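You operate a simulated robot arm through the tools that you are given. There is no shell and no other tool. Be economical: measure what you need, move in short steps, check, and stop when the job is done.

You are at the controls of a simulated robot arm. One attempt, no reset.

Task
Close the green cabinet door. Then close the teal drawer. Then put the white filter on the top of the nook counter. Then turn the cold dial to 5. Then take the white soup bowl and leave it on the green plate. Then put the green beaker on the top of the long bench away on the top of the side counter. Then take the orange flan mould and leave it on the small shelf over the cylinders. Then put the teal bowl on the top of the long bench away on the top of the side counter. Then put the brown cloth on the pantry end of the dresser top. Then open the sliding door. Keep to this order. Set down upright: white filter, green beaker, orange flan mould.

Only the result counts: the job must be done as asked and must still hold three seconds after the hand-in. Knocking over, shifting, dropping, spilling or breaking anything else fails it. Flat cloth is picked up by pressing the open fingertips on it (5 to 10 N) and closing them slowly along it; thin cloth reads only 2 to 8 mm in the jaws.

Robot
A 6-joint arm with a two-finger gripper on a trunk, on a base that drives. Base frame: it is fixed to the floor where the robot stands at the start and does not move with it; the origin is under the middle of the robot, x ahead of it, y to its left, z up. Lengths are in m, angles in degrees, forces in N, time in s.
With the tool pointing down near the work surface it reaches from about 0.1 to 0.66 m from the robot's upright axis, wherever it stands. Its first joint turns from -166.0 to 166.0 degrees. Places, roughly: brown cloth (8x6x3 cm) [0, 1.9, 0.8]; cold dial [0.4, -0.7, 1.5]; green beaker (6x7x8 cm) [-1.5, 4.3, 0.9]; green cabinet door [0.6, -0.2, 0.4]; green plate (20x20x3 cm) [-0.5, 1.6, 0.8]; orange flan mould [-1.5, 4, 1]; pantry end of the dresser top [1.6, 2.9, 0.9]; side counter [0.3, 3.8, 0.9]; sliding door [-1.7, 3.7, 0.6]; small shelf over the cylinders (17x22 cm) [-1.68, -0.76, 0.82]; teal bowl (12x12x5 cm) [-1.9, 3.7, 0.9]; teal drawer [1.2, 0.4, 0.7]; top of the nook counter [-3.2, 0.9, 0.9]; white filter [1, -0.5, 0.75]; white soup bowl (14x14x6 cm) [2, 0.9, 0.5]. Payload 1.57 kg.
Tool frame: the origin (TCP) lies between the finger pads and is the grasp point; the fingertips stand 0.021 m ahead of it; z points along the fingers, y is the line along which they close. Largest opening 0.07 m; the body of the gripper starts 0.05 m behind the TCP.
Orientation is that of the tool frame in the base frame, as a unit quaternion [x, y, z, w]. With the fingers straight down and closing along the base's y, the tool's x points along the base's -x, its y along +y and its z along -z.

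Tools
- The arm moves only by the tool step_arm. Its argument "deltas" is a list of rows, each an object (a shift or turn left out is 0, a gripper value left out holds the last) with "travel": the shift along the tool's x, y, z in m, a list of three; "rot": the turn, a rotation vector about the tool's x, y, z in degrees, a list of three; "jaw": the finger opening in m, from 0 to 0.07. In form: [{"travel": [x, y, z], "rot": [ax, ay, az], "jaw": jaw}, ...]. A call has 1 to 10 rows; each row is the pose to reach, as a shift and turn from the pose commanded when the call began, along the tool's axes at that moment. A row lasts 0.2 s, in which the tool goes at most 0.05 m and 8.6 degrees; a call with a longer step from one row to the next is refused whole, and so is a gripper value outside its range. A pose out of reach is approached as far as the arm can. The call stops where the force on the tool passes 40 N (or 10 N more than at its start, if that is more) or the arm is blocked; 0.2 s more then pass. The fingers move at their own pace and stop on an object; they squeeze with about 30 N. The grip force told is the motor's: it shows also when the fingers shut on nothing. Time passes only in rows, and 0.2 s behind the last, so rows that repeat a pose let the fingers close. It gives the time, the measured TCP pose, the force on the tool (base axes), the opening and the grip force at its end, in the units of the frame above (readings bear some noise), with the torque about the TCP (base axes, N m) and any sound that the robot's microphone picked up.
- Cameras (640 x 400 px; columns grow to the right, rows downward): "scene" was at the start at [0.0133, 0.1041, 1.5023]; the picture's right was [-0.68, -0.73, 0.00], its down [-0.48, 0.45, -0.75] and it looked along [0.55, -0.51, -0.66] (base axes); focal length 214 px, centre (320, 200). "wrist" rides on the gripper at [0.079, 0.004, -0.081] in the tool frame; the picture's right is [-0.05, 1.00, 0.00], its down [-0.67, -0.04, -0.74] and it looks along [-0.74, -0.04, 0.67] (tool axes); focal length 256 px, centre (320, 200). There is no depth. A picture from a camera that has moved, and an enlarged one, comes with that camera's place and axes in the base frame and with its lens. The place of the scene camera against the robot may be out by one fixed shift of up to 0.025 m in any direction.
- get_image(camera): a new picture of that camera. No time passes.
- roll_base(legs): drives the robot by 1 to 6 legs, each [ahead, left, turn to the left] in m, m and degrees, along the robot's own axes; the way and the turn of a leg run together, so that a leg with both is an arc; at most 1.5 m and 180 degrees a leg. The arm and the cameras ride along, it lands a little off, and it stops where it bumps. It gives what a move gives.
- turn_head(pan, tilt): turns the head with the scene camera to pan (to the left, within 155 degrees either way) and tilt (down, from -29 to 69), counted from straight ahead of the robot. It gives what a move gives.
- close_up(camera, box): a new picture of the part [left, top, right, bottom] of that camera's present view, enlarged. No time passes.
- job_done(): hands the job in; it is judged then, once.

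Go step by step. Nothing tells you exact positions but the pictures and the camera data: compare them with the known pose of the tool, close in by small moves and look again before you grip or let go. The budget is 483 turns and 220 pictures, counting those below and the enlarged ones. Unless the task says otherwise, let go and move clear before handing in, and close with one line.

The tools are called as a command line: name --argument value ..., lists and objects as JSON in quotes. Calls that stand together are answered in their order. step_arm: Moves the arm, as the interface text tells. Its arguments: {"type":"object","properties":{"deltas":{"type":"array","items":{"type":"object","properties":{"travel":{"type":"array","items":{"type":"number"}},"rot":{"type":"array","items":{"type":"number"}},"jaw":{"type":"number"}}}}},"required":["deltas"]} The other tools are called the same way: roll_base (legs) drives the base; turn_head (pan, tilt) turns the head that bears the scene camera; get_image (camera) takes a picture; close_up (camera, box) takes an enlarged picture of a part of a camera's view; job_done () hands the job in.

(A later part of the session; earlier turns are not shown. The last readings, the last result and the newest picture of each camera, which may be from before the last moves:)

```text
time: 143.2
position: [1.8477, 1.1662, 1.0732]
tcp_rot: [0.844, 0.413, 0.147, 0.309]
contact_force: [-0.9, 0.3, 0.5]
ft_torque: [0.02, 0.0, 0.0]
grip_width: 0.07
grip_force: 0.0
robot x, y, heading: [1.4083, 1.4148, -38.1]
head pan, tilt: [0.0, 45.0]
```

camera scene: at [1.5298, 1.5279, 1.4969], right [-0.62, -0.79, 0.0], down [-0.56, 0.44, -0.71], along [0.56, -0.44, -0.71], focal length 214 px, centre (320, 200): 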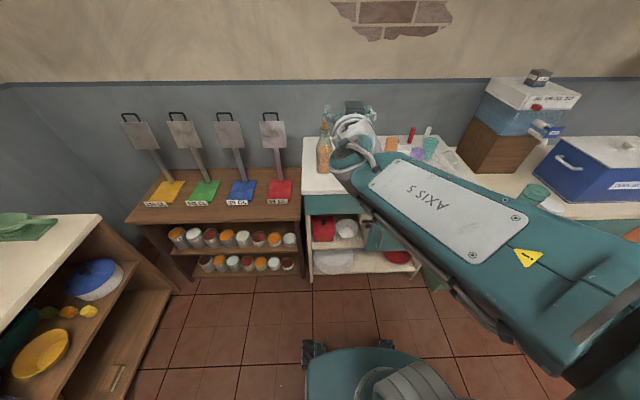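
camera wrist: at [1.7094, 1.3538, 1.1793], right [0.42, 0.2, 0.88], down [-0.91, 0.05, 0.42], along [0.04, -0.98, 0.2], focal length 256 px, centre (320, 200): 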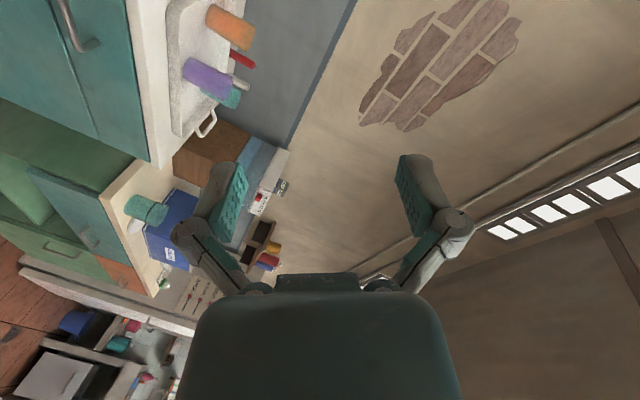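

step_arm --deltas '[{"travel": [0, -0.031, 0.037]}, {"travel": [0, -0.062, 0.074]}, {"travel": [0, -0.093, 0.111]}, {"travel": [0, -0.124, 0.148]}, {"travel": [0, -0.155, 0.185]}, {"travel": [0, -0.186, 0.222]}, {"travel": [0, -0.217, 0.259]}, {"travel": [0, -0.248, 0.296]}, {"travel": [0, -0.28, 0.333]}]'

get_image --camera "wrist"

get_image --camera "scene"

```text
time: 145.2
position: [1.8443, 1.1614, 0.6369]
tcp_rot: [0.844, 0.412, 0.148, 0.31]
contact_force: [-1.0, -0.2, -0.5]
ft_torque: [0.01, 0.02, 0.01]
grip_width: 0.07
grip_force: 0.1
out of reach, approached as far as the arm can: row 3, 4
robot x, y, heading: [1.4065, 1.4129, -37.8]
head pan, tilt: [0.0, 45.0]
```

```text
150 pictures are left
camera wrist: at [1.8541, 1.2539, 0.7022], right [0.57, -0.51, 0.64], down [-0.81, -0.21, 0.55], along [-0.15, -0.84, -0.53], focal length 256 px, centre (320, 200)
```

wrist: 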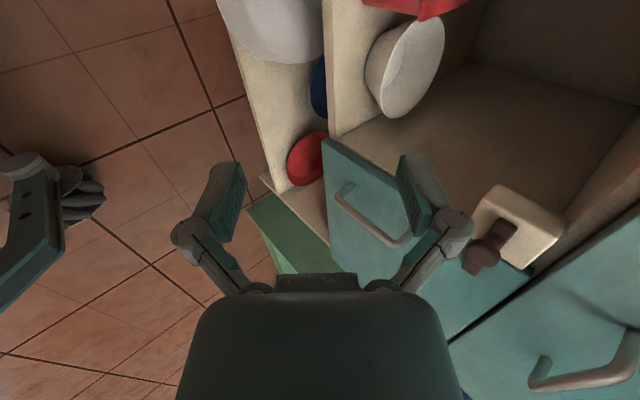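

```text
149 pictures are left
camera scene: at [1.5313, 1.5273, 1.4968], right [-0.62, -0.79, 0.0], down [-0.56, 0.44, -0.71], along [0.56, -0.44, -0.71], focal length 214 px, centre (320, 200)
```

scene: 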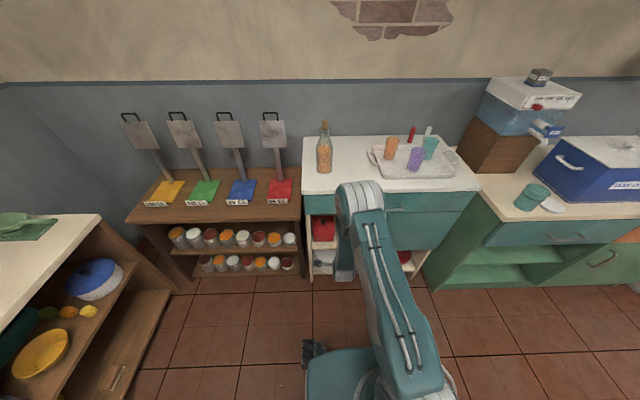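

close_up --camera "wrist" --box '[300, 0, 500, 125]'

```text
3.20 times, centred on (400, 62) of wrist
camera zoom: at [1.8541, 1.2539, 0.7022], right [0.57, -0.51, 0.64], down [-0.81, -0.21, 0.55], along [-0.15, -0.84, -0.53], focal length 819 px, centre (64, 640)
```

zoom: 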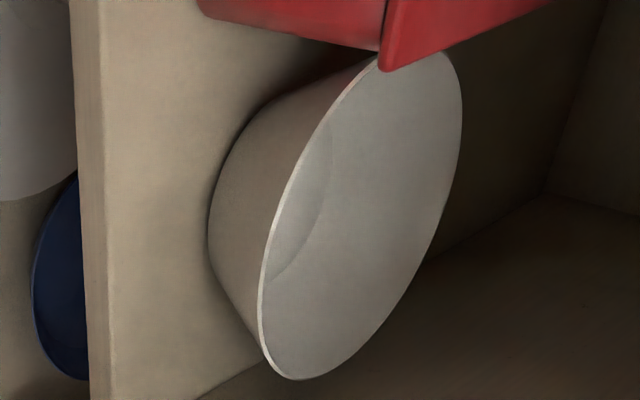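

The bowl rim centre is about (2.03,0.90), rim height 0.486. I drive 15 cm closer, then go to a pre-grasp at its front rim with a smaller opening.

roll_base --legs '[[0.15, 0, 0]]'

step_arm --deltas '[{"travel": [-0.03, 0, 0], "jaw": 0.045}, {"travel": [-0.07, 0, 0]}, {"travel": [-0.0935, -0.01, 0.03]}, {"travel": [-0.0935, -0.02, 0.075]}, {"travel": [-0.0935, -0.03, 0.12]}]'

get_image --camera "wrist"

close_up --camera "scene" --box '[280, 170, 440, 290]'

```text
time: 146.5
position: [1.9607, 1.0714, 0.6376]
tcp_rot: [0.843, 0.415, 0.149, 0.31]
contact_force: [0.0, 0.3, -0.5]
ft_torque: [-0.02, 0.0, -0.01]
grip_width: 0.0701
grip_force: 0.1
robot x, y, heading: [1.5224, 1.321, -38.0]
head pan, tilt: [0.0, 45.0]
```

```text
time: 147.7
position: [1.9438, 0.961, 0.5302]
tcp_rot: [0.843, 0.414, 0.148, 0.31]
contact_force: [-0.2, 0.7, 0.0]
ft_torque: [0.0, -0.03, -0.03]
grip_width: 0.0451
grip_force: 0.1
robot x, y, heading: [1.5257, 1.3203, -38.0]
head pan, tilt: [0.0, 45.0]
```

```text
147 pictures are left
camera wrist: at [1.9536, 1.0539, 0.5955], right [0.57, -0.51, 0.64], down [-0.81, -0.21, 0.55], along [-0.14, -0.84, -0.53], focal length 256 px, centre (320, 200)
```

wrist: 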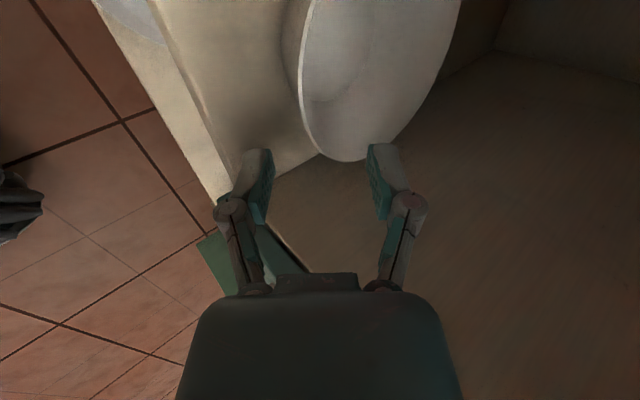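

```text
3.33 times, centred on (360, 230) of scene
camera zoom: at [1.6478, 1.4357, 1.4969], right [-0.62, -0.79, 0.0], down [-0.56, 0.44, -0.71], along [0.56, -0.43, -0.71], focal length 715 px, centre (187, 100)
```

zoom: 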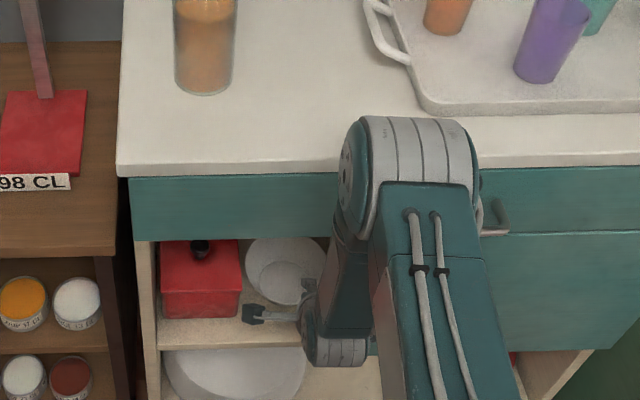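

step_arm --deltas '[{"travel": [0.012, -0.007, 0]}, {"travel": [0.012, -0.007, 0.02]}, {"travel": [0.012, -0.007, 0.035]}]'

get_image --camera "wrist"

```text
time: 148.5
position: [1.9667, 0.9629, 0.4976]
tcp_rot: [0.842, 0.414, 0.148, 0.311]
contact_force: [-0.4, -0.3, 0.7]
ft_torque: [-0.01, -0.03, -0.03]
grip_width: 0.0451
grip_force: 0.0
robot x, y, heading: [1.5252, 1.3189, -38.2]
head pan, tilt: [0.0, 45.0]
```

```text
145 pictures are left
camera wrist: at [1.9759, 1.0554, 0.5619], right [0.57, -0.51, 0.64], down [-0.81, -0.21, 0.55], along [-0.14, -0.84, -0.53], focal length 256 px, centre (320, 200)
```

wrist: 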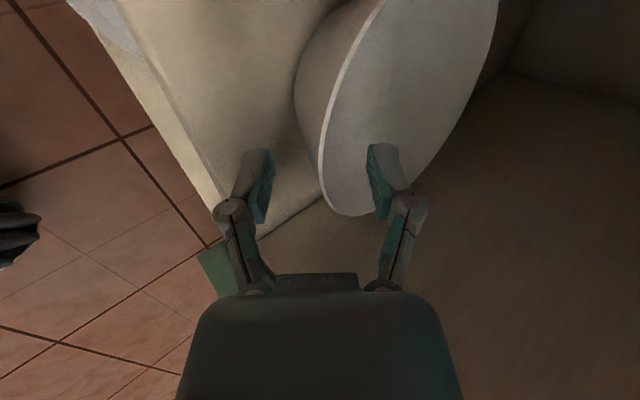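

The rim lies between the two fingers. I advance 2 cm more and close.

step_arm --deltas '[{"travel": [0, 0, 0.01]}, {"travel": [0, 0, 0.018]}]'

get_image --camera "wrist"

```text
time: 149.1
position: [1.9743, 0.9561, 0.4826]
tcp_rot: [0.843, 0.414, 0.148, 0.309]
contact_force: [-0.4, -0.4, 0.5]
ft_torque: [0.02, 0.0, -0.01]
grip_width: 0.045
grip_force: 0.1
robot x, y, heading: [1.5228, 1.3208, -37.8]
head pan, tilt: [0.0, 45.0]
```

```text
144 pictures are left
camera wrist: at [1.9839, 1.0484, 0.547], right [0.57, -0.51, 0.64], down [-0.81, -0.21, 0.55], along [-0.14, -0.84, -0.53], focal length 256 px, centre (320, 200)
```

wrist: 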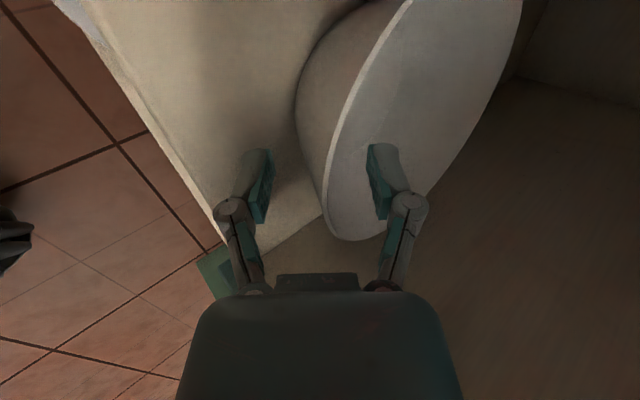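

step_arm --deltas '[{"jaw": 0.03}, {"jaw": 0.02}, {"jaw": 0.01}, {"jaw": 0.0}, {"jaw": 0.0}]'

get_image --camera "wrist"

```text
time: 150.3
position: [1.9751, 0.9551, 0.4831]
tcp_rot: [0.843, 0.414, 0.148, 0.309]
contact_force: [-0.8, 0.3, -2.3]
ft_torque: [0.07, 0.11, 0.01]
grip_width: 0.0063
grip_force: 29.9
robot x, y, heading: [1.5242, 1.325, -37.8]
head pan, tilt: [0.0, 45.0]
```

```text
143 pictures are left
camera wrist: at [1.9839, 1.0484, 0.547], right [0.57, -0.51, 0.64], down [-0.81, -0.21, 0.55], along [-0.14, -0.84, -0.53], focal length 256 px, centre (320, 200)
```

wrist: 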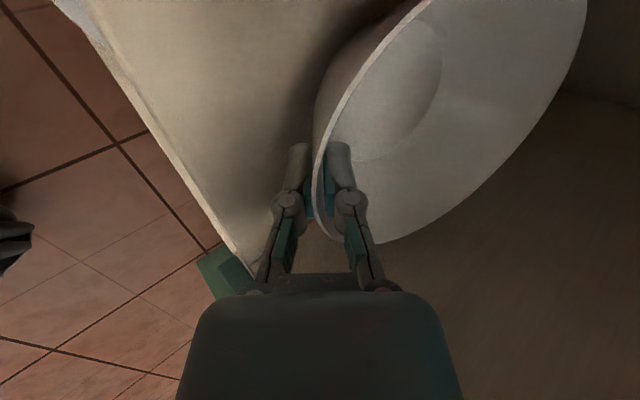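

The rim is gripped. I lift 6 cm and pull out of the cubby.

step_arm --deltas '[{"travel": [0, 0.01, -0.012]}, {"travel": [0, 0.025, -0.03]}, {"travel": [0, 0.04, -0.047]}]'

get_image --camera "wrist"

close_up --camera "scene" --box '[280, 170, 440, 290]'

```text
time: 151.1
position: [1.9764, 0.9551, 0.5462]
tcp_rot: [0.843, 0.415, 0.148, 0.31]
contact_force: [0.4, 0.3, -3.3]
ft_torque: [0.06, 0.1, 0.03]
grip_width: 0.0059
grip_force: 29.8
robot x, y, heading: [1.5238, 1.3216, -38.0]
head pan, tilt: [0.0, 45.0]
```

```text
142 pictures are left
camera wrist: at [1.9862, 1.0479, 0.6104], right [0.57, -0.51, 0.64], down [-0.81, -0.21, 0.55], along [-0.14, -0.84, -0.53], focal length 256 px, centre (320, 200)
```

wrist: 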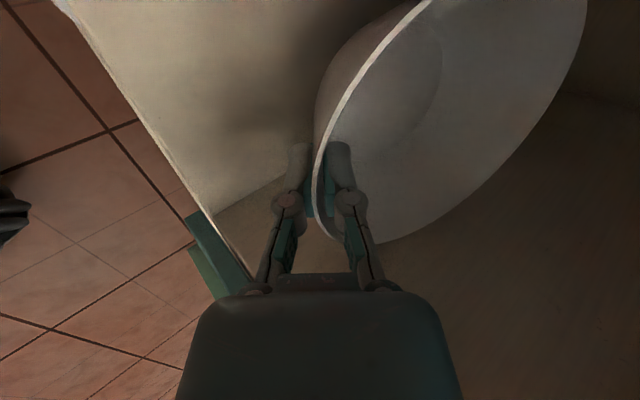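

```text
3.33 times, centred on (360, 230) of scene
camera zoom: at [1.6478, 1.4353, 1.4969], right [-0.62, -0.79, 0.0], down [-0.56, 0.44, -0.71], along [0.56, -0.43, -0.71], focal length 715 px, centre (187, 100)
```

zoom: 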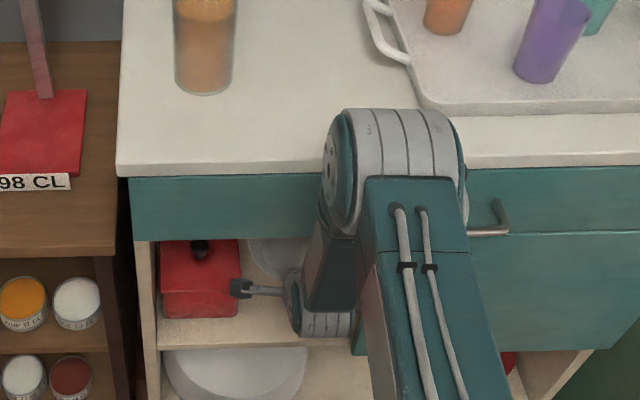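

The bowl is lifted. I back out of the cubby, then raise it to about z=1.05.

roll_base --legs '[[-0.3, 0, 0]]'

step_arm --deltas '[{"travel": [0, 0.032, -0.038]}, {"travel": [0, 0.064, -0.076]}, {"travel": [0, 0.096, -0.114]}, {"travel": [0, 0.128, -0.152]}, {"travel": [0, 0.16, -0.19]}, {"travel": [0, 0.192, -0.228]}, {"travel": [0, 0.224, -0.266]}, {"travel": [0, 0.256, -0.304]}, {"travel": [0, 0.288, -0.342]}, {"travel": [0, 0.32, -0.38]}]'

get_image --camera "scene"

get_image --camera "wrist"

```text
time: 153.2
position: [1.7386, 1.1424, 0.5456]
tcp_rot: [0.842, 0.416, 0.149, 0.31]
contact_force: [-0.4, -0.2, -2.2]
ft_torque: [0.07, 0.09, -0.02]
grip_width: 0.006
grip_force: 29.9
robot x, y, heading: [1.2867, 1.5091, -37.7]
head pan, tilt: [0.0, 45.0]
```

```text
time: 155.4
position: [1.7406, 1.1454, 1.0391]
tcp_rot: [0.842, 0.416, 0.149, 0.309]
contact_force: [0.5, 0.0, -2.5]
ft_torque: [0.1, 0.14, -0.03]
grip_width: 0.0058
grip_force: 30.0
out of reach, approached as far as the arm can: row 8
robot x, y, heading: [1.2849, 1.503, -37.8]
head pan, tilt: [0.0, 45.0]
```

```text
140 pictures are left
camera scene: at [1.4078, 1.622, 1.4969], right [-0.61, -0.79, 0.0], down [-0.56, 0.43, -0.71], along [0.56, -0.43, -0.71], focal length 214 px, centre (320, 200)
```

scene: 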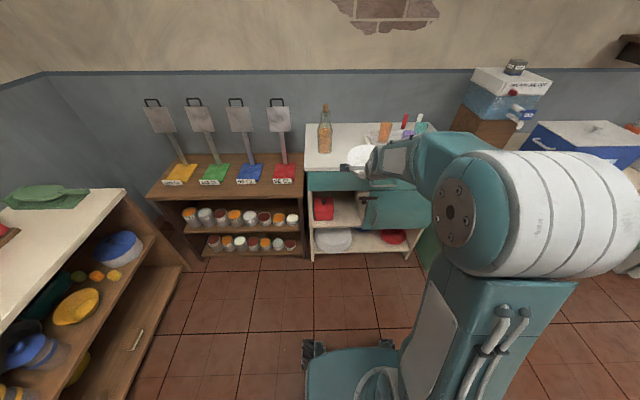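

```text
139 pictures are left
camera wrist: at [1.7486, 1.2374, 1.104], right [0.58, -0.51, 0.64], down [-0.81, -0.22, 0.55], along [-0.14, -0.84, -0.53], focal length 256 px, centre (320, 200)
```

wrist: 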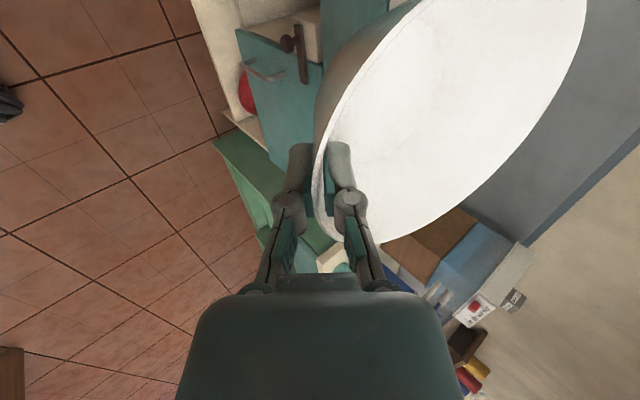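

I turn right to face along the aisle and drive it, bowl ahead, then turn to go along the chairs' side of the table.

roll_base --legs '[[0, 0, -90], [1.0, 0.1, 0], [0.95, 0, 0], [0, 0, -90]]'

turn_head --pan -25 --tilt 30

get_image --camera "scene"

```text
time: 172.6
position: [-0.3041, 0.3285, 1.0386]
tcp_rot: [-0.408, 0.846, 0.311, -0.146]
contact_force: [0.4, -0.9, -1.9]
ft_torque: [-0.07, -0.14, 0.02]
grip_width: 0.0061
grip_force: 30.1
robot x, y, heading: [0.1459, -0.0387, 141.4]
head pan, tilt: [0.0, 45.0]
```

```text
time: 173.5
position: [-0.3036, 0.3281, 1.0412]
tcp_rot: [-0.408, 0.846, 0.311, -0.146]
contact_force: [-0.2, 0.5, -2.6]
ft_torque: [-0.09, -0.09, 0.01]
grip_width: 0.006
grip_force: 29.6
robot x, y, heading: [0.148, -0.0439, 141.2]
head pan, tilt: [-25.0, 30.0]
```

```text
138 pictures are left
camera scene: at [0.0637, -0.1096, 1.5195], right [0.9, 0.44, 0.0], down [0.22, -0.45, -0.87], along [-0.38, 0.78, -0.5], focal length 214 px, centre (320, 200)
```

scene: 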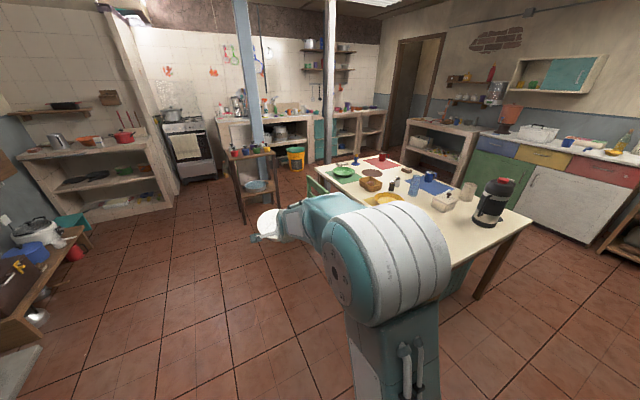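

roll_base --legs '[[1.2, 0, 0]]'

turn_head --pan -60 --tilt 40

get_image --camera "scene"

turn_head --pan -15 --tilt 40

get_image --camera "scene"

```text
time: 179.7
position: [-1.2681, 1.0743, 1.0396]
tcp_rot: [-0.416, 0.842, 0.31, -0.149]
contact_force: [-0.1, 0.9, -1.2]
ft_torque: [-0.07, -0.14, 0.0]
grip_width: 0.0059
grip_force: 30.2
robot x, y, heading: [-0.816, 0.7156, 142.3]
head pan, tilt: [-25.0, 30.0]
```

```text
time: 180.7
position: [-1.2679, 1.0747, 1.04]
tcp_rot: [-0.415, 0.842, 0.31, -0.148]
contact_force: [-0.1, -0.3, -1.5]
ft_torque: [-0.08, -0.12, -0.01]
grip_width: 0.006
grip_force: 30.0
robot x, y, heading: [-0.8167, 0.712, 142.3]
head pan, tilt: [-60.0, 40.0]
```

```text
137 pictures are left
camera scene: at [-0.8405, 0.6475, 1.5043], right [0.99, -0.13, 0.0], down [-0.08, -0.64, -0.77], along [0.1, 0.76, -0.64], focal length 214 px, centre (320, 200)
```

scene: 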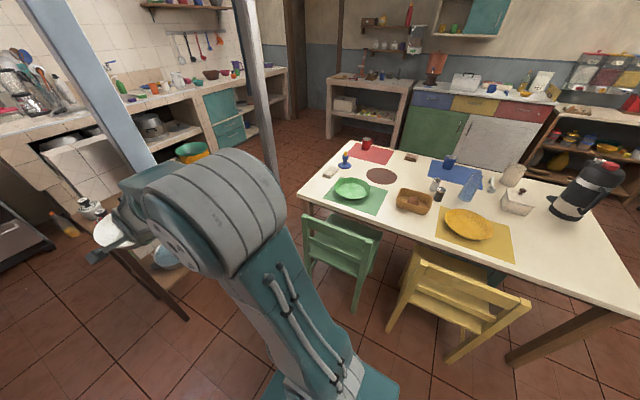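

```text
time: 181.8
position: [-1.2692, 1.0742, 1.0406]
tcp_rot: [-0.416, 0.842, 0.31, -0.149]
contact_force: [0.3, -0.4, -2.2]
ft_torque: [-0.11, -0.13, -0.02]
grip_width: 0.0062
grip_force: 29.8
robot x, y, heading: [-0.8163, 0.7132, 142.2]
head pan, tilt: [-15.0, 40.0]
```

```text
136 pictures are left
camera scene: at [-0.9033, 0.6308, 1.5042], right [0.8, 0.61, 0.0], down [0.39, -0.51, -0.77], along [-0.46, 0.61, -0.64], focal length 214 px, centre (320, 200)
```

scene: 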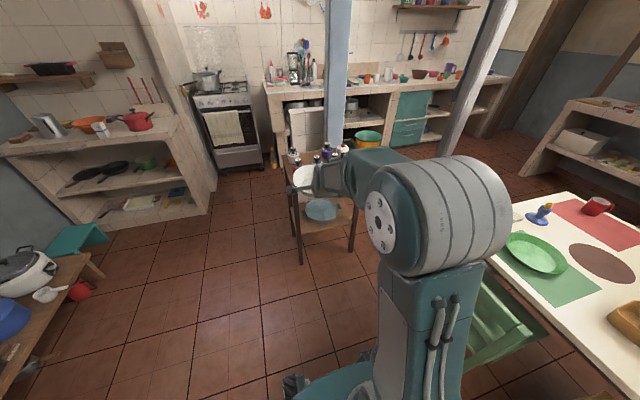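

The plate is near (-0.54,1.57). I turn right to face it and sidestep left to stand between the green chair and the trolley.

roll_base --legs '[[0, 0, -112], [-0.06, 0.6, 0]]'

turn_head --pan 10 --tilt 50

get_image --camera "scene"

get_image --camera "wrist"

```text
time: 189.9
position: [-0.662, 1.4877, 1.0409]
tcp_rot: [0.464, 0.817, 0.297, 0.172]
contact_force: [-0.5, -0.1, -2.4]
ft_torque: [-0.09, 0.11, 0.02]
grip_width: 0.006
grip_force: 29.8
robot x, y, heading: [-1.1659, 1.2057, 30.7]
head pan, tilt: [-15.0, 40.0]
```

```text
time: 190.8
position: [-0.6634, 1.4906, 1.0403]
tcp_rot: [0.463, 0.817, 0.297, 0.173]
contact_force: [-0.5, 0.3, -2.7]
ft_torque: [-0.09, 0.09, 0.01]
grip_width: 0.006
grip_force: 29.5
robot x, y, heading: [-1.1676, 1.1998, 30.2]
head pan, tilt: [10.0, 50.0]
```

```text
135 pictures are left
camera scene: at [-1.2277, 1.3634, 1.49], right [0.65, -0.76, 0.0], down [-0.58, -0.5, -0.64], along [0.49, 0.42, -0.77], focal length 214 px, centre (320, 200)
```

scene: 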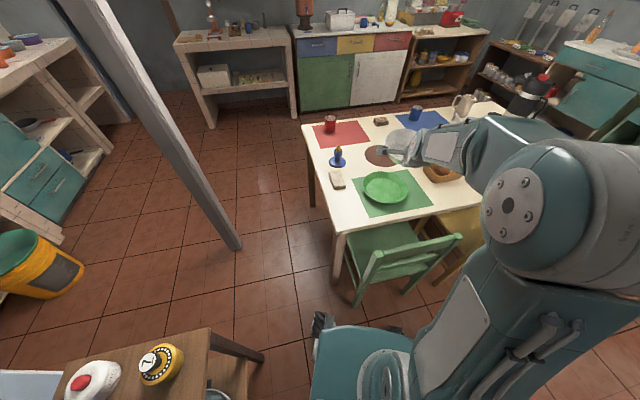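

```text
134 pictures are left
camera wrist: at [-0.7477, 1.5341, 1.105], right [0.68, 0.35, 0.65], down [-0.1, -0.83, 0.55], along [0.73, -0.44, -0.53], focal length 256 px, centre (320, 200)
```

wrist: 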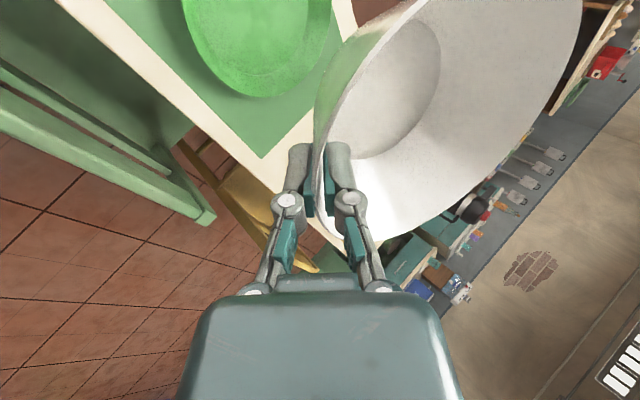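

The bowl hangs tilted roughly 13° (far side up). I steepen the tool 13° to level it and centre it over the plate at about (-0.555,1.563).

step_arm --deltas '[{"travel": [0.004, 0.024, 0.02], "rot": [6.5, 0, 0]}, {"travel": [0.008, 0.049, 0.041], "rot": [13, 0, 0]}, {"travel": [0.008, 0.026, 0.068], "rot": [13, 0, 0]}, {"travel": [0.008, -0.003, 0.103], "rot": [13, 0, 0]}]'

get_image --camera "wrist"

close_up --camera "scene" --box '[300, 110, 500, 235]'

```text
time: 191.8
position: [-0.6126, 1.5329, 0.96]
tcp_rot: [0.48, 0.845, 0.203, 0.119]
contact_force: [0.3, 0.4, -1.3]
ft_torque: [-0.06, 0.09, 0.01]
grip_width: 0.006
grip_force: 30.3
robot x, y, heading: [-1.1648, 1.2037, 30.3]
head pan, tilt: [10.0, 50.0]
```

```text
133 pictures are left
camera wrist: at [-0.6837, 1.5839, 1.034], right [0.79, 0.41, 0.46], down [0.02, -0.76, 0.65], along [0.61, -0.51, -0.61], focal length 256 px, centre (320, 200)
```

wrist: 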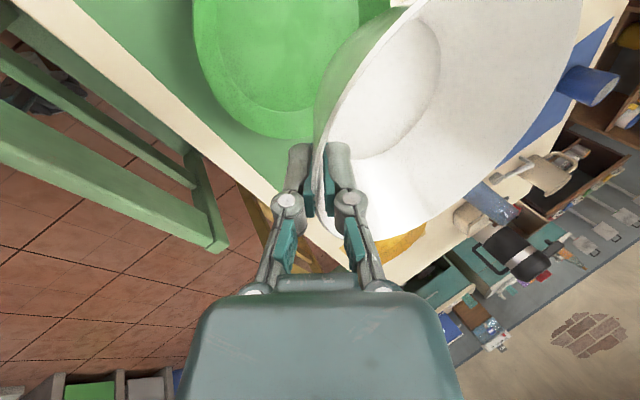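

```text
3.20 times, centred on (400, 172) of scene
camera zoom: at [-1.2273, 1.3638, 1.4899], right [0.65, -0.76, 0.0], down [-0.58, -0.5, -0.64], along [0.49, 0.42, -0.77], focal length 686 px, centre (64, 288)
```

zoom: 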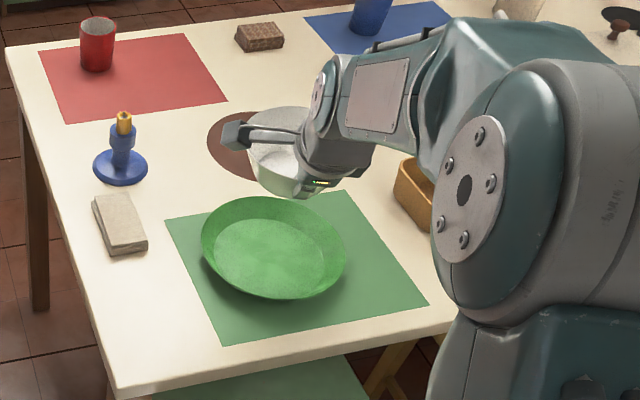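

The bowl is over the plate. I lower it.

step_arm --deltas '[{"travel": [0, -0.018, 0.036]}, {"travel": [0, -0.036, 0.071]}, {"travel": [0, -0.045, 0.089]}, {"travel": [0, -0.05, 0.098]}]'

close_up --camera "scene" --box '[300, 110, 500, 235]'

get_image --camera "wrist"

```text
time: 192.8
position: [-0.612, 1.5283, 0.8492]
tcp_rot: [0.48, 0.845, 0.203, 0.119]
contact_force: [-0.5, -0.4, -2.5]
ft_torque: [-0.05, 0.13, -0.02]
grip_width: 0.0058
grip_force: 30.4
robot x, y, heading: [-1.167, 1.2042, 30.6]
head pan, tilt: [10.0, 50.0]
```

```text
3.20 times, centred on (400, 172) of scene
camera zoom: at [-1.2271, 1.3638, 1.4899], right [0.65, -0.76, 0.0], down [-0.58, -0.5, -0.64], along [0.49, 0.42, -0.77], focal length 686 px, centre (64, 288)
```

zoom: 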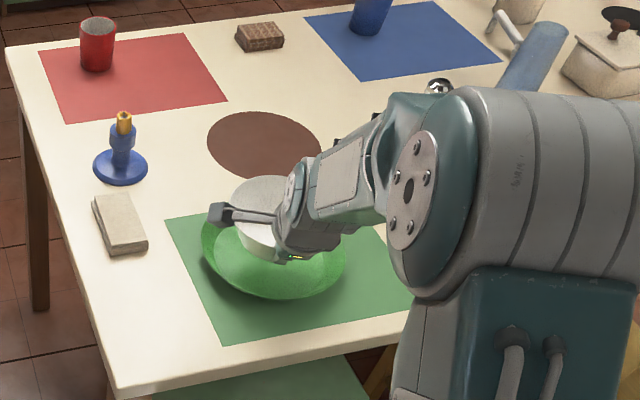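

```text
130 pictures are left
camera wrist: at [-0.6824, 1.5805, 0.9238], right [0.79, 0.41, 0.46], down [0.02, -0.76, 0.65], along [0.61, -0.51, -0.61], focal length 256 px, centre (320, 200)
```

wrist: 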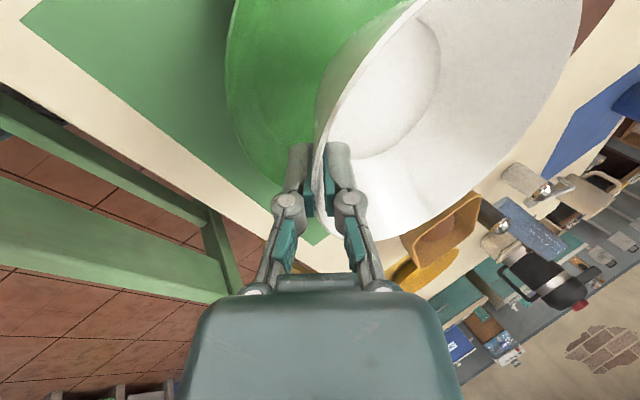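

step_arm --deltas '[{"travel": [0, -0.0027, 0.0053]}, {"travel": [0, -0.0054, 0.0107]}, {"travel": [0, -0.008, 0.016]}]'

```text
time: 193.6
position: [-0.6105, 1.5287, 0.8336]
tcp_rot: [0.48, 0.845, 0.202, 0.119]
contact_force: [0.3, -0.4, -2.1]
ft_torque: [-0.1, 0.13, 0.01]
grip_width: 0.0059
grip_force: 30.2
robot x, y, heading: [-1.1673, 1.2024, 30.5]
head pan, tilt: [10.0, 50.0]
```

step_arm --deltas '[{"travel": [0, -0.0023, 0.0045]}, {"travel": [0, -0.0045, 0.009]}, {"travel": [0, -0.007, 0.0134]}, {"travel": [0, -0.009, 0.018]}]'

close_up --camera "scene" --box '[320, 130, 460, 218]'

```text
time: 194.6
position: [-0.6117, 1.5286, 0.8105]
tcp_rot: [0.48, 0.845, 0.203, 0.12]
contact_force: [-0.4, -0.6, -2.1]
ft_torque: [-0.06, 0.12, 0.04]
grip_width: 0.0059
grip_force: 30.8
robot x, y, heading: [-1.1651, 1.204, 30.5]
head pan, tilt: [10.0, 50.0]
```

```text
4.55 times, centred on (390, 174) of scene
camera zoom: at [-1.2271, 1.3638, 1.4899], right [0.65, -0.76, 0.0], down [-0.58, -0.5, -0.64], along [0.49, 0.42, -0.77], focal length 975 px, centre (2, 318)
```

zoom: 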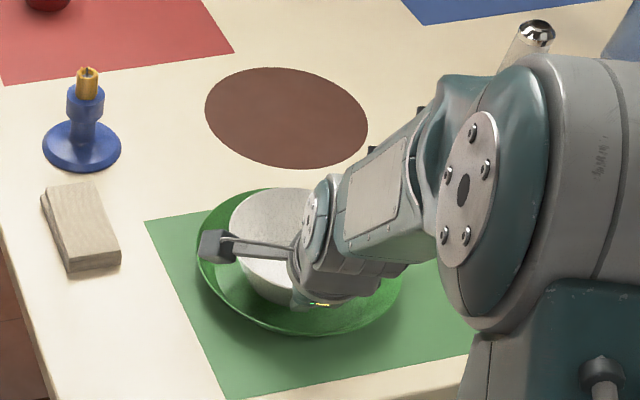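

step_arm --deltas '[{"travel": [0, -0.0023, 0.0045]}, {"travel": [0, -0.0045, 0.009]}, {"travel": [0, -0.007, 0.0134]}]'

get_image --camera "wrist"

```text
time: 195.4
position: [-0.6105, 1.5293, 0.799]
tcp_rot: [0.48, 0.845, 0.205, 0.12]
contact_force: [-7.5, -5.6, 20.3]
ft_torque: [0.01, -0.19, -0.03]
grip_width: 0.006
grip_force: 30.5
robot x, y, heading: [-1.1686, 1.1984, 30.3]
head pan, tilt: [10.0, 50.0]
```

```text
128 pictures are left
camera wrist: at [-0.6812, 1.5809, 0.8732], right [0.79, 0.41, 0.46], down [0.01, -0.76, 0.65], along [0.62, -0.5, -0.6], focal length 256 px, centre (320, 200)
```

wrist: 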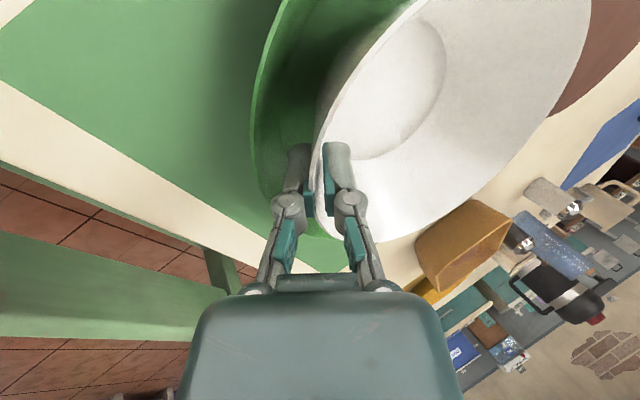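

Contact with the plate. I relieve slightly and open only a little to avoid the plate's rim.

step_arm --deltas '[{"travel": [0, 0.0012, -0.0023]}, {"travel": [0, 0.0012, -0.0023], "jaw": 0.012}, {"travel": [0, 0.0012, -0.0023], "jaw": 0.018}]'

get_image --camera "wrist"

```text
time: 196.2
position: [-0.6098, 1.5294, 0.7996]
tcp_rot: [0.479, 0.846, 0.202, 0.119]
contact_force: [-0.7, -0.1, -0.1]
ft_torque: [0.0, 0.01, -0.01]
grip_width: 0.018
grip_force: 0.0
robot x, y, heading: [-1.1706, 1.2028, 30.5]
head pan, tilt: [10.0, 50.0]
```

```text
127 pictures are left
camera wrist: at [-0.6817, 1.5807, 0.8738], right [0.79, 0.41, 0.46], down [0.02, -0.76, 0.65], along [0.61, -0.51, -0.61], focal length 256 px, centre (320, 200)
```

wrist: 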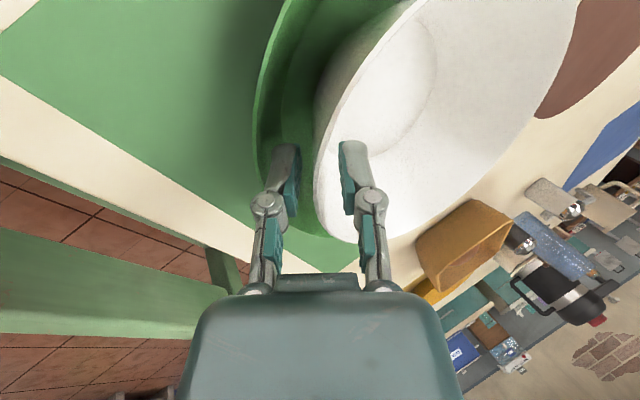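

The bowl rests on the plate. I withdraw along the tool axis.

step_arm --deltas '[{"travel": [0, 0, -0.02]}, {"travel": [0, 0, -0.05]}, {"travel": [0, 0, -0.09]}, {"travel": [0, 0, -0.13]}, {"travel": [0, 0.01, -0.17]}]'

close_up --camera "scene" --box '[300, 110, 500, 235]'

get_image --camera "wrist"

```text
time: 197.4
position: [-0.6755, 1.4965, 0.9532]
tcp_rot: [0.48, 0.845, 0.202, 0.119]
contact_force: [0.0, 0.1, 0.0]
ft_torque: [0.01, 0.0, -0.02]
grip_width: 0.018
grip_force: 0.1
robot x, y, heading: [-1.1671, 1.2005, 30.6]
head pan, tilt: [10.0, 50.0]
```

```text
3.20 times, centred on (400, 172) of scene
camera zoom: at [-1.2278, 1.3635, 1.49], right [0.65, -0.76, 0.0], down [-0.58, -0.5, -0.64], along [0.49, 0.42, -0.77], focal length 686 px, centre (64, 288)
```

zoom: 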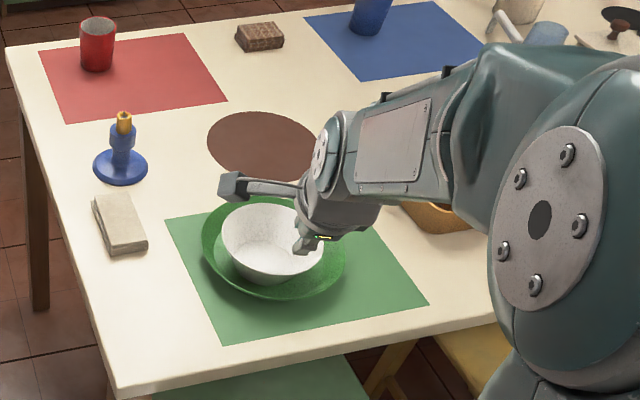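

```text
125 pictures are left
camera wrist: at [-0.7456, 1.5476, 1.027], right [0.79, 0.41, 0.46], down [0.02, -0.76, 0.65], along [0.61, -0.51, -0.61], focal length 256 px, centre (320, 200)
```

wrist: 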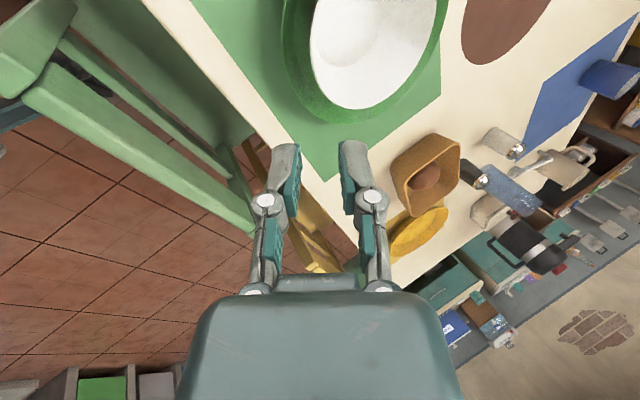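

The bowl sits on the plate. Next the green beaker on the long bench; I raise the arm and drive around past the trolley.

step_arm --deltas '[{"travel": [0, 0.022, -0.045], "jaw": 0.07}, {"travel": [0, 0.044, -0.089]}, {"travel": [0, 0.066, -0.133]}, {"travel": [0, 0.088, -0.178]}, {"travel": [0, 0.11, -0.222]}]'

roll_base --legs '[[-0.65, 0, 0], [0, 0, 111.5], [1.05, 0, 0]]'

turn_head --pan -50 --tilt 35

get_image --camera "scene"

```text
time: 198.6
position: [-0.6754, 1.4952, 1.2036]
tcp_rot: [0.48, 0.845, 0.202, 0.119]
contact_force: [0.3, 0.7, -0.3]
ft_torque: [-0.03, -0.02, -0.02]
grip_width: 0.0699
grip_force: 0.1
robot x, y, heading: [-1.1674, 1.199, 30.5]
head pan, tilt: [10.0, 50.0]
```

```text
time: 211.8
position: [-2.9485, 1.9564, 1.205]
tcp_rot: [-0.401, 0.886, 0.215, -0.094]
contact_force: [0.1, -0.4, 0.1]
ft_torque: [0.0, -0.01, 0.03]
grip_width: 0.07
grip_force: 0.1
robot x, y, heading: [-2.5177, 1.5791, 138.6]
head pan, tilt: [10.0, 50.0]
```

```text
time: 213.1
position: [-2.9482, 1.9566, 1.2054]
tcp_rot: [-0.401, 0.885, 0.216, -0.093]
contact_force: [-0.4, 0.9, 0.1]
ft_torque: [0.02, 0.0, -0.01]
grip_width: 0.0702
grip_force: 0.0
robot x, y, heading: [-2.5151, 1.5792, 138.6]
head pan, tilt: [-50.0, 35.0]
```

```text
124 pictures are left
camera scene: at [-2.5632, 1.5185, 1.5118], right [1.0, -0.03, 0.0], down [-0.01, -0.57, -0.82], along [0.02, 0.82, -0.57], focal length 214 px, centre (320, 200)
```

scene: 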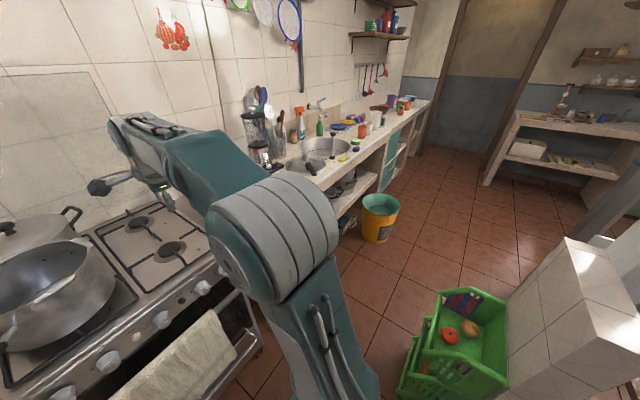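

turn_head --pan -85 --tilt 50

get_image --camera "scene"

```text
time: 214.1
position: [-2.9466, 1.9566, 1.2055]
tcp_rot: [-0.402, 0.885, 0.215, -0.094]
contact_force: [0.5, -0.9, 0.1]
ft_torque: [-0.03, 0.02, 0.0]
grip_width: 0.0701
grip_force: 0.0
robot x, y, heading: [-2.5135, 1.5752, 138.4]
head pan, tilt: [-85.0, 50.0]
```

```text
123 pictures are left
camera scene: at [-2.5197, 1.4924, 1.4901], right [0.8, -0.59, 0.0], down [-0.45, -0.62, -0.64], along [0.38, 0.52, -0.77], focal length 214 px, centre (320, 200)
```

scene: 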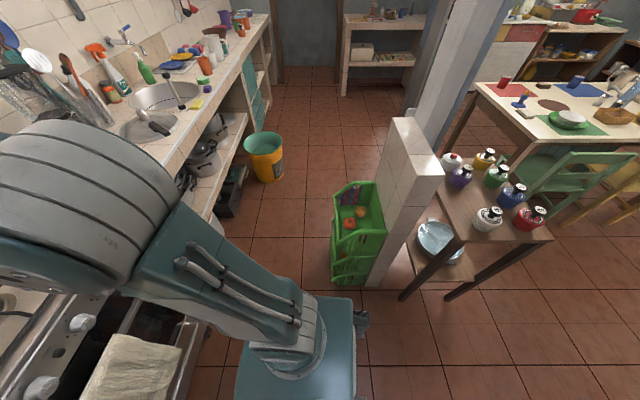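

A fruit basket, tiled block and bucket make the near passage too tight, so I take the wide way round: back to the aisle, then along the far side of the table.

roll_base --legs '[[0, 0, 3.5], [-1.5, 0, 0], [-1.5, 0, 0]]'

```text
time: 229.3
position: [-0.5821, -0.0081, 1.2036]
tcp_rot: [-0.413, 0.88, 0.214, -0.096]
contact_force: [-0.5, -0.2, -1.0]
ft_torque: [-0.01, -0.02, -0.03]
grip_width: 0.0701
grip_force: 0.1
robot x, y, heading: [-0.1396, -0.3757, 139.9]
head pan, tilt: [-85.0, 50.0]
```

roll_base --legs '[[-0.17, 0, 2.3], [0, -1.3, 0], [0, -1.28, 0]]'

```text
time: 243.1
position: [1.0957, 1.9537, 1.2047]
tcp_rot: [-0.44, 0.867, 0.211, -0.103]
contact_force: [0.4, -0.2, -0.2]
ft_torque: [0.01, -0.02, 0.02]
grip_width: 0.07
grip_force: 0.1
robot x, y, heading: [1.5622, 1.6142, 143.5]
head pan, tilt: [-85.0, 50.0]
```

turn_head --pan 0 --tilt 25

get_image --camera "scene"

```text
time: 244.7
position: [1.0968, 1.9544, 1.205]
tcp_rot: [-0.44, 0.867, 0.212, -0.103]
contact_force: [-0.8, -0.8, 0.3]
ft_torque: [-0.02, 0.02, -0.01]
grip_width: 0.07
grip_force: 0.1
robot x, y, heading: [1.5592, 1.6168, 143.5]
head pan, tilt: [0.0, 25.0]
```

```text
122 pictures are left
camera scene: at [1.4503, 1.5184, 1.5274], right [0.59, 0.8, 0.0], down [0.34, -0.25, -0.91], along [-0.73, 0.54, -0.42], focal length 214 px, centre (320, 200)
```

scene: 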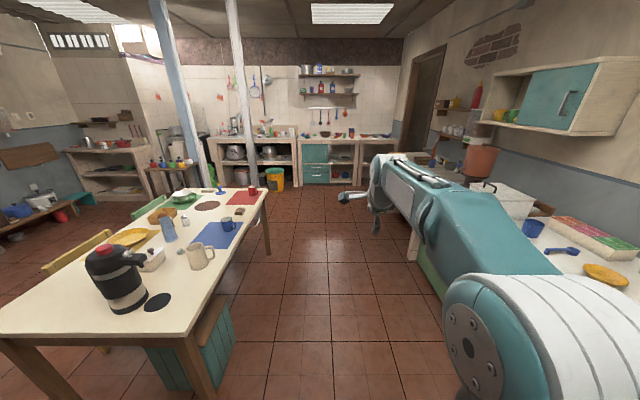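

roll_base --legs '[[0, 0, -1.3], [1.5, 0, 0], [1.4, 0, 0]]'

turn_head --pan 0 --tilt 35

get_image --camera "scene"

```text
time: 259.1
position: [-1.1117, 3.8379, 1.2047]
tcp_rot: [-0.408, 0.882, 0.214, -0.095]
contact_force: [0.3, -0.5, 0.3]
ft_torque: [0.0, -0.02, -0.02]
grip_width: 0.07
grip_force: 0.1
robot x, y, heading: [-0.6748, 3.4644, 139.4]
head pan, tilt: [0.0, 25.0]
```

```text
time: 259.8
position: [-1.1116, 3.8389, 1.204]
tcp_rot: [-0.408, 0.882, 0.215, -0.095]
contact_force: [-0.4, -0.1, 0.9]
ft_torque: [0.0, 0.01, 0.02]
grip_width: 0.07
grip_force: 0.0
robot x, y, heading: [-0.6719, 3.467, 139.2]
head pan, tilt: [0.0, 35.0]
```

```text
121 pictures are left
camera scene: at [-0.7885, 3.3751, 1.5117], right [0.65, 0.76, 0.0], down [0.44, -0.37, -0.82], along [-0.62, 0.53, -0.57], focal length 214 px, centre (320, 200)
```

scene: 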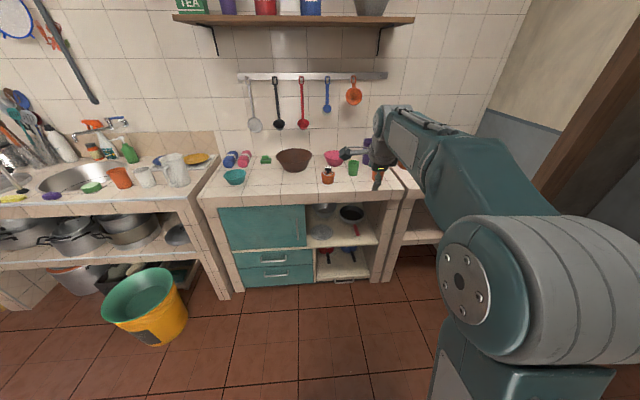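

close_up --camera "scene" --box '[210, 130, 410, 255]'

close_up --camera "scene" --box '[310, 140, 390, 190]'

```text
3.20 times, centred on (310, 192) of scene
camera zoom: at [-0.7885, 3.3751, 1.5117], right [0.65, 0.76, 0.0], down [0.44, -0.37, -0.82], along [-0.62, 0.53, -0.57], focal length 686 px, centre (352, 224)
```

zoom: 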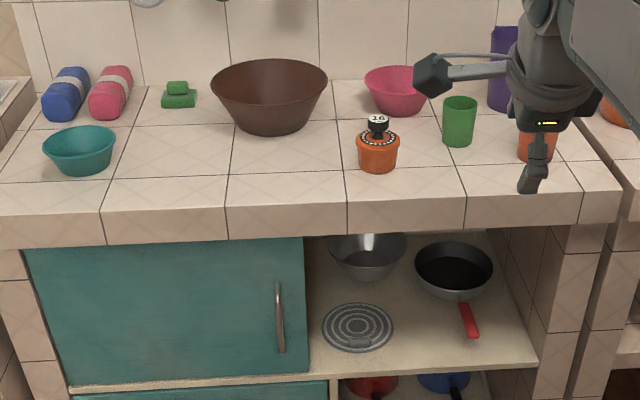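

```text
8.00 times, centred on (350, 165) of scene
camera zoom: at [-0.7885, 3.3751, 1.5117], right [0.65, 0.76, 0.0], down [0.44, -0.37, -0.82], along [-0.62, 0.53, -0.57], focal length 1716 px, centre (80, 480)
```

zoom: 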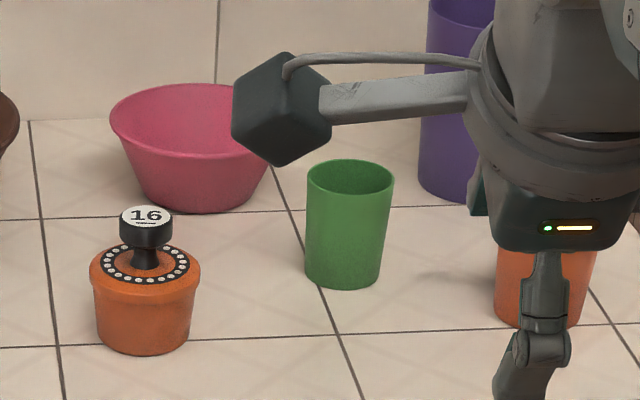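

The beaker stands near (-1.57,4.30), the orange mould (with knob) near (-1.57,4.11). I point the tool straight down, retract a bit, and drive up to the bench.

step_arm --deltas '[{"travel": [0, -0.03, -0.015], "rot": [7, 0, 0]}, {"travel": [0, -0.06, -0.03], "rot": [14, 0, 0]}, {"travel": [0, -0.089, -0.045], "rot": [21, 0, 0]}, {"travel": [0, -0.089, -0.045], "rot": [27, 0, 0]}]'

roll_base --legs '[[0.55, -0.03, 2.8]]'

get_image --camera "wrist"

get_image --camera "scene"

```text
time: 260.8
position: [-1.0365, 3.775, 1.2037]
tcp_rot: [-0.419, 0.908, 0.002, 0.003]
contact_force: [-0.2, -0.9, 0.1]
ft_torque: [0.02, -0.01, 0.02]
grip_width: 0.0701
grip_force: 0.0
robot x, y, heading: [-0.6757, 3.466, 139.3]
head pan, tilt: [0.0, 35.0]
```

```text
time: 263.9
position: [-1.4471, 4.1268, 1.202]
tcp_rot: [-0.437, 0.899, 0.004, 0.003]
contact_force: [-0.1, -0.2, -0.7]
ft_torque: [0.03, 0.03, -0.01]
grip_width: 0.07
grip_force: 0.1
robot x, y, heading: [-1.0768, 3.8318, 142.0]
head pan, tilt: [0.0, 35.0]
```

```text
118 pictures are left
camera wrist: at [-1.5002, 4.0663, 1.2834], right [-0.75, 0.66, 0.0], down [0.44, 0.5, 0.75], along [0.49, 0.57, -0.66], focal length 256 px, centre (320, 200)
```

wrist: 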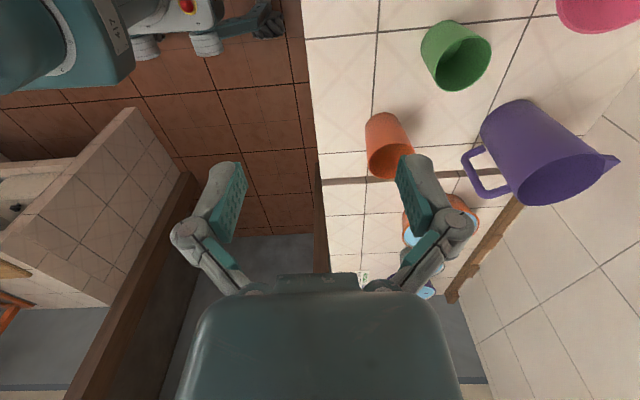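

```text
117 pictures are left
camera scene: at [-1.1829, 3.7366, 1.5117], right [0.62, 0.79, 0.0], down [0.45, -0.36, -0.82], along [-0.64, 0.51, -0.57], focal length 214 px, centre (320, 200)
```

scene: 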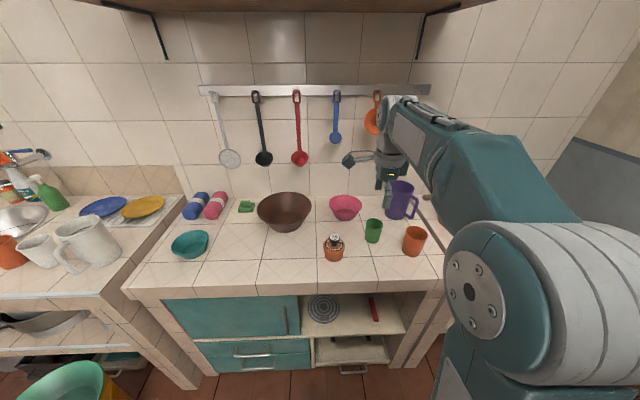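

step_arm --deltas '[{"travel": [-0.02, 0.04, 0], "jaw": 0.05}, {"travel": [-0.04, 0.08, 0.01]}, {"travel": [-0.06, 0.12, 0.02]}, {"travel": [-0.06, 0.145, 0.05]}, {"travel": [-0.06, 0.145, 0.09]}, {"travel": [-0.06, 0.145, 0.13]}, {"travel": [-0.06, 0.145, 0.16]}]'

get_image --camera "wrist"

close_up --camera "scene" --box '[310, 140, 470, 270]'

```text
time: 265.5
position: [-1.5237, 4.2674, 1.0444]
tcp_rot: [-0.438, 0.899, 0.004, 0.001]
contact_force: [0.1, -0.1, 0.7]
ft_torque: [-0.01, -0.01, 0.01]
grip_width: 0.0498
grip_force: 0.1
robot x, y, heading: [-1.0761, 3.8331, 141.7]
head pan, tilt: [0.0, 35.0]
```

```text
116 pictures are left
camera wrist: at [-1.5761, 4.2066, 1.1262], right [-0.75, 0.66, 0.01], down [0.44, 0.5, 0.75], along [0.49, 0.57, -0.66], focal length 256 px, centre (320, 200)
```

wrist: 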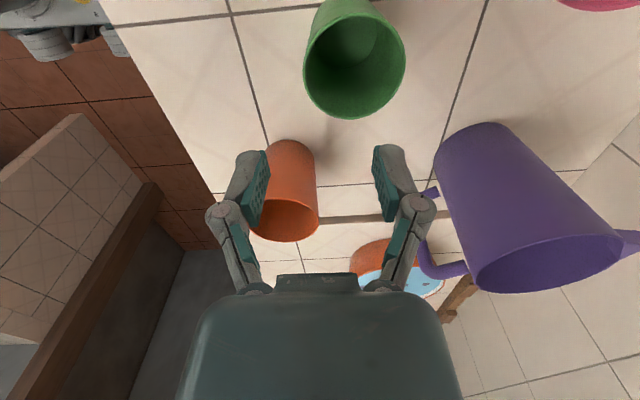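

```text
3.08 times, centred on (390, 205) of scene
camera zoom: at [-1.1834, 3.7374, 1.5117], right [0.62, 0.79, 0.0], down [0.45, -0.36, -0.82], along [-0.64, 0.51, -0.57], focal length 660 px, centre (105, 185)
```

zoom: 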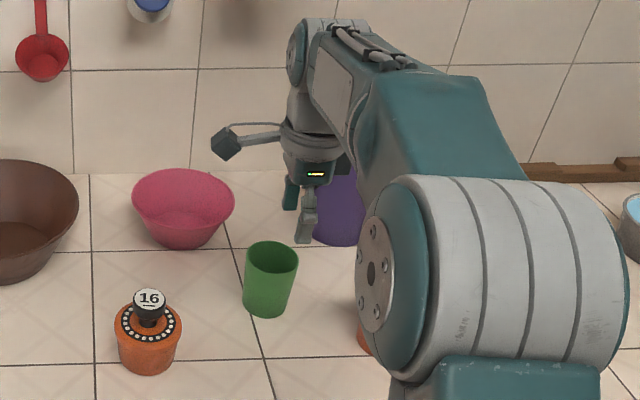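

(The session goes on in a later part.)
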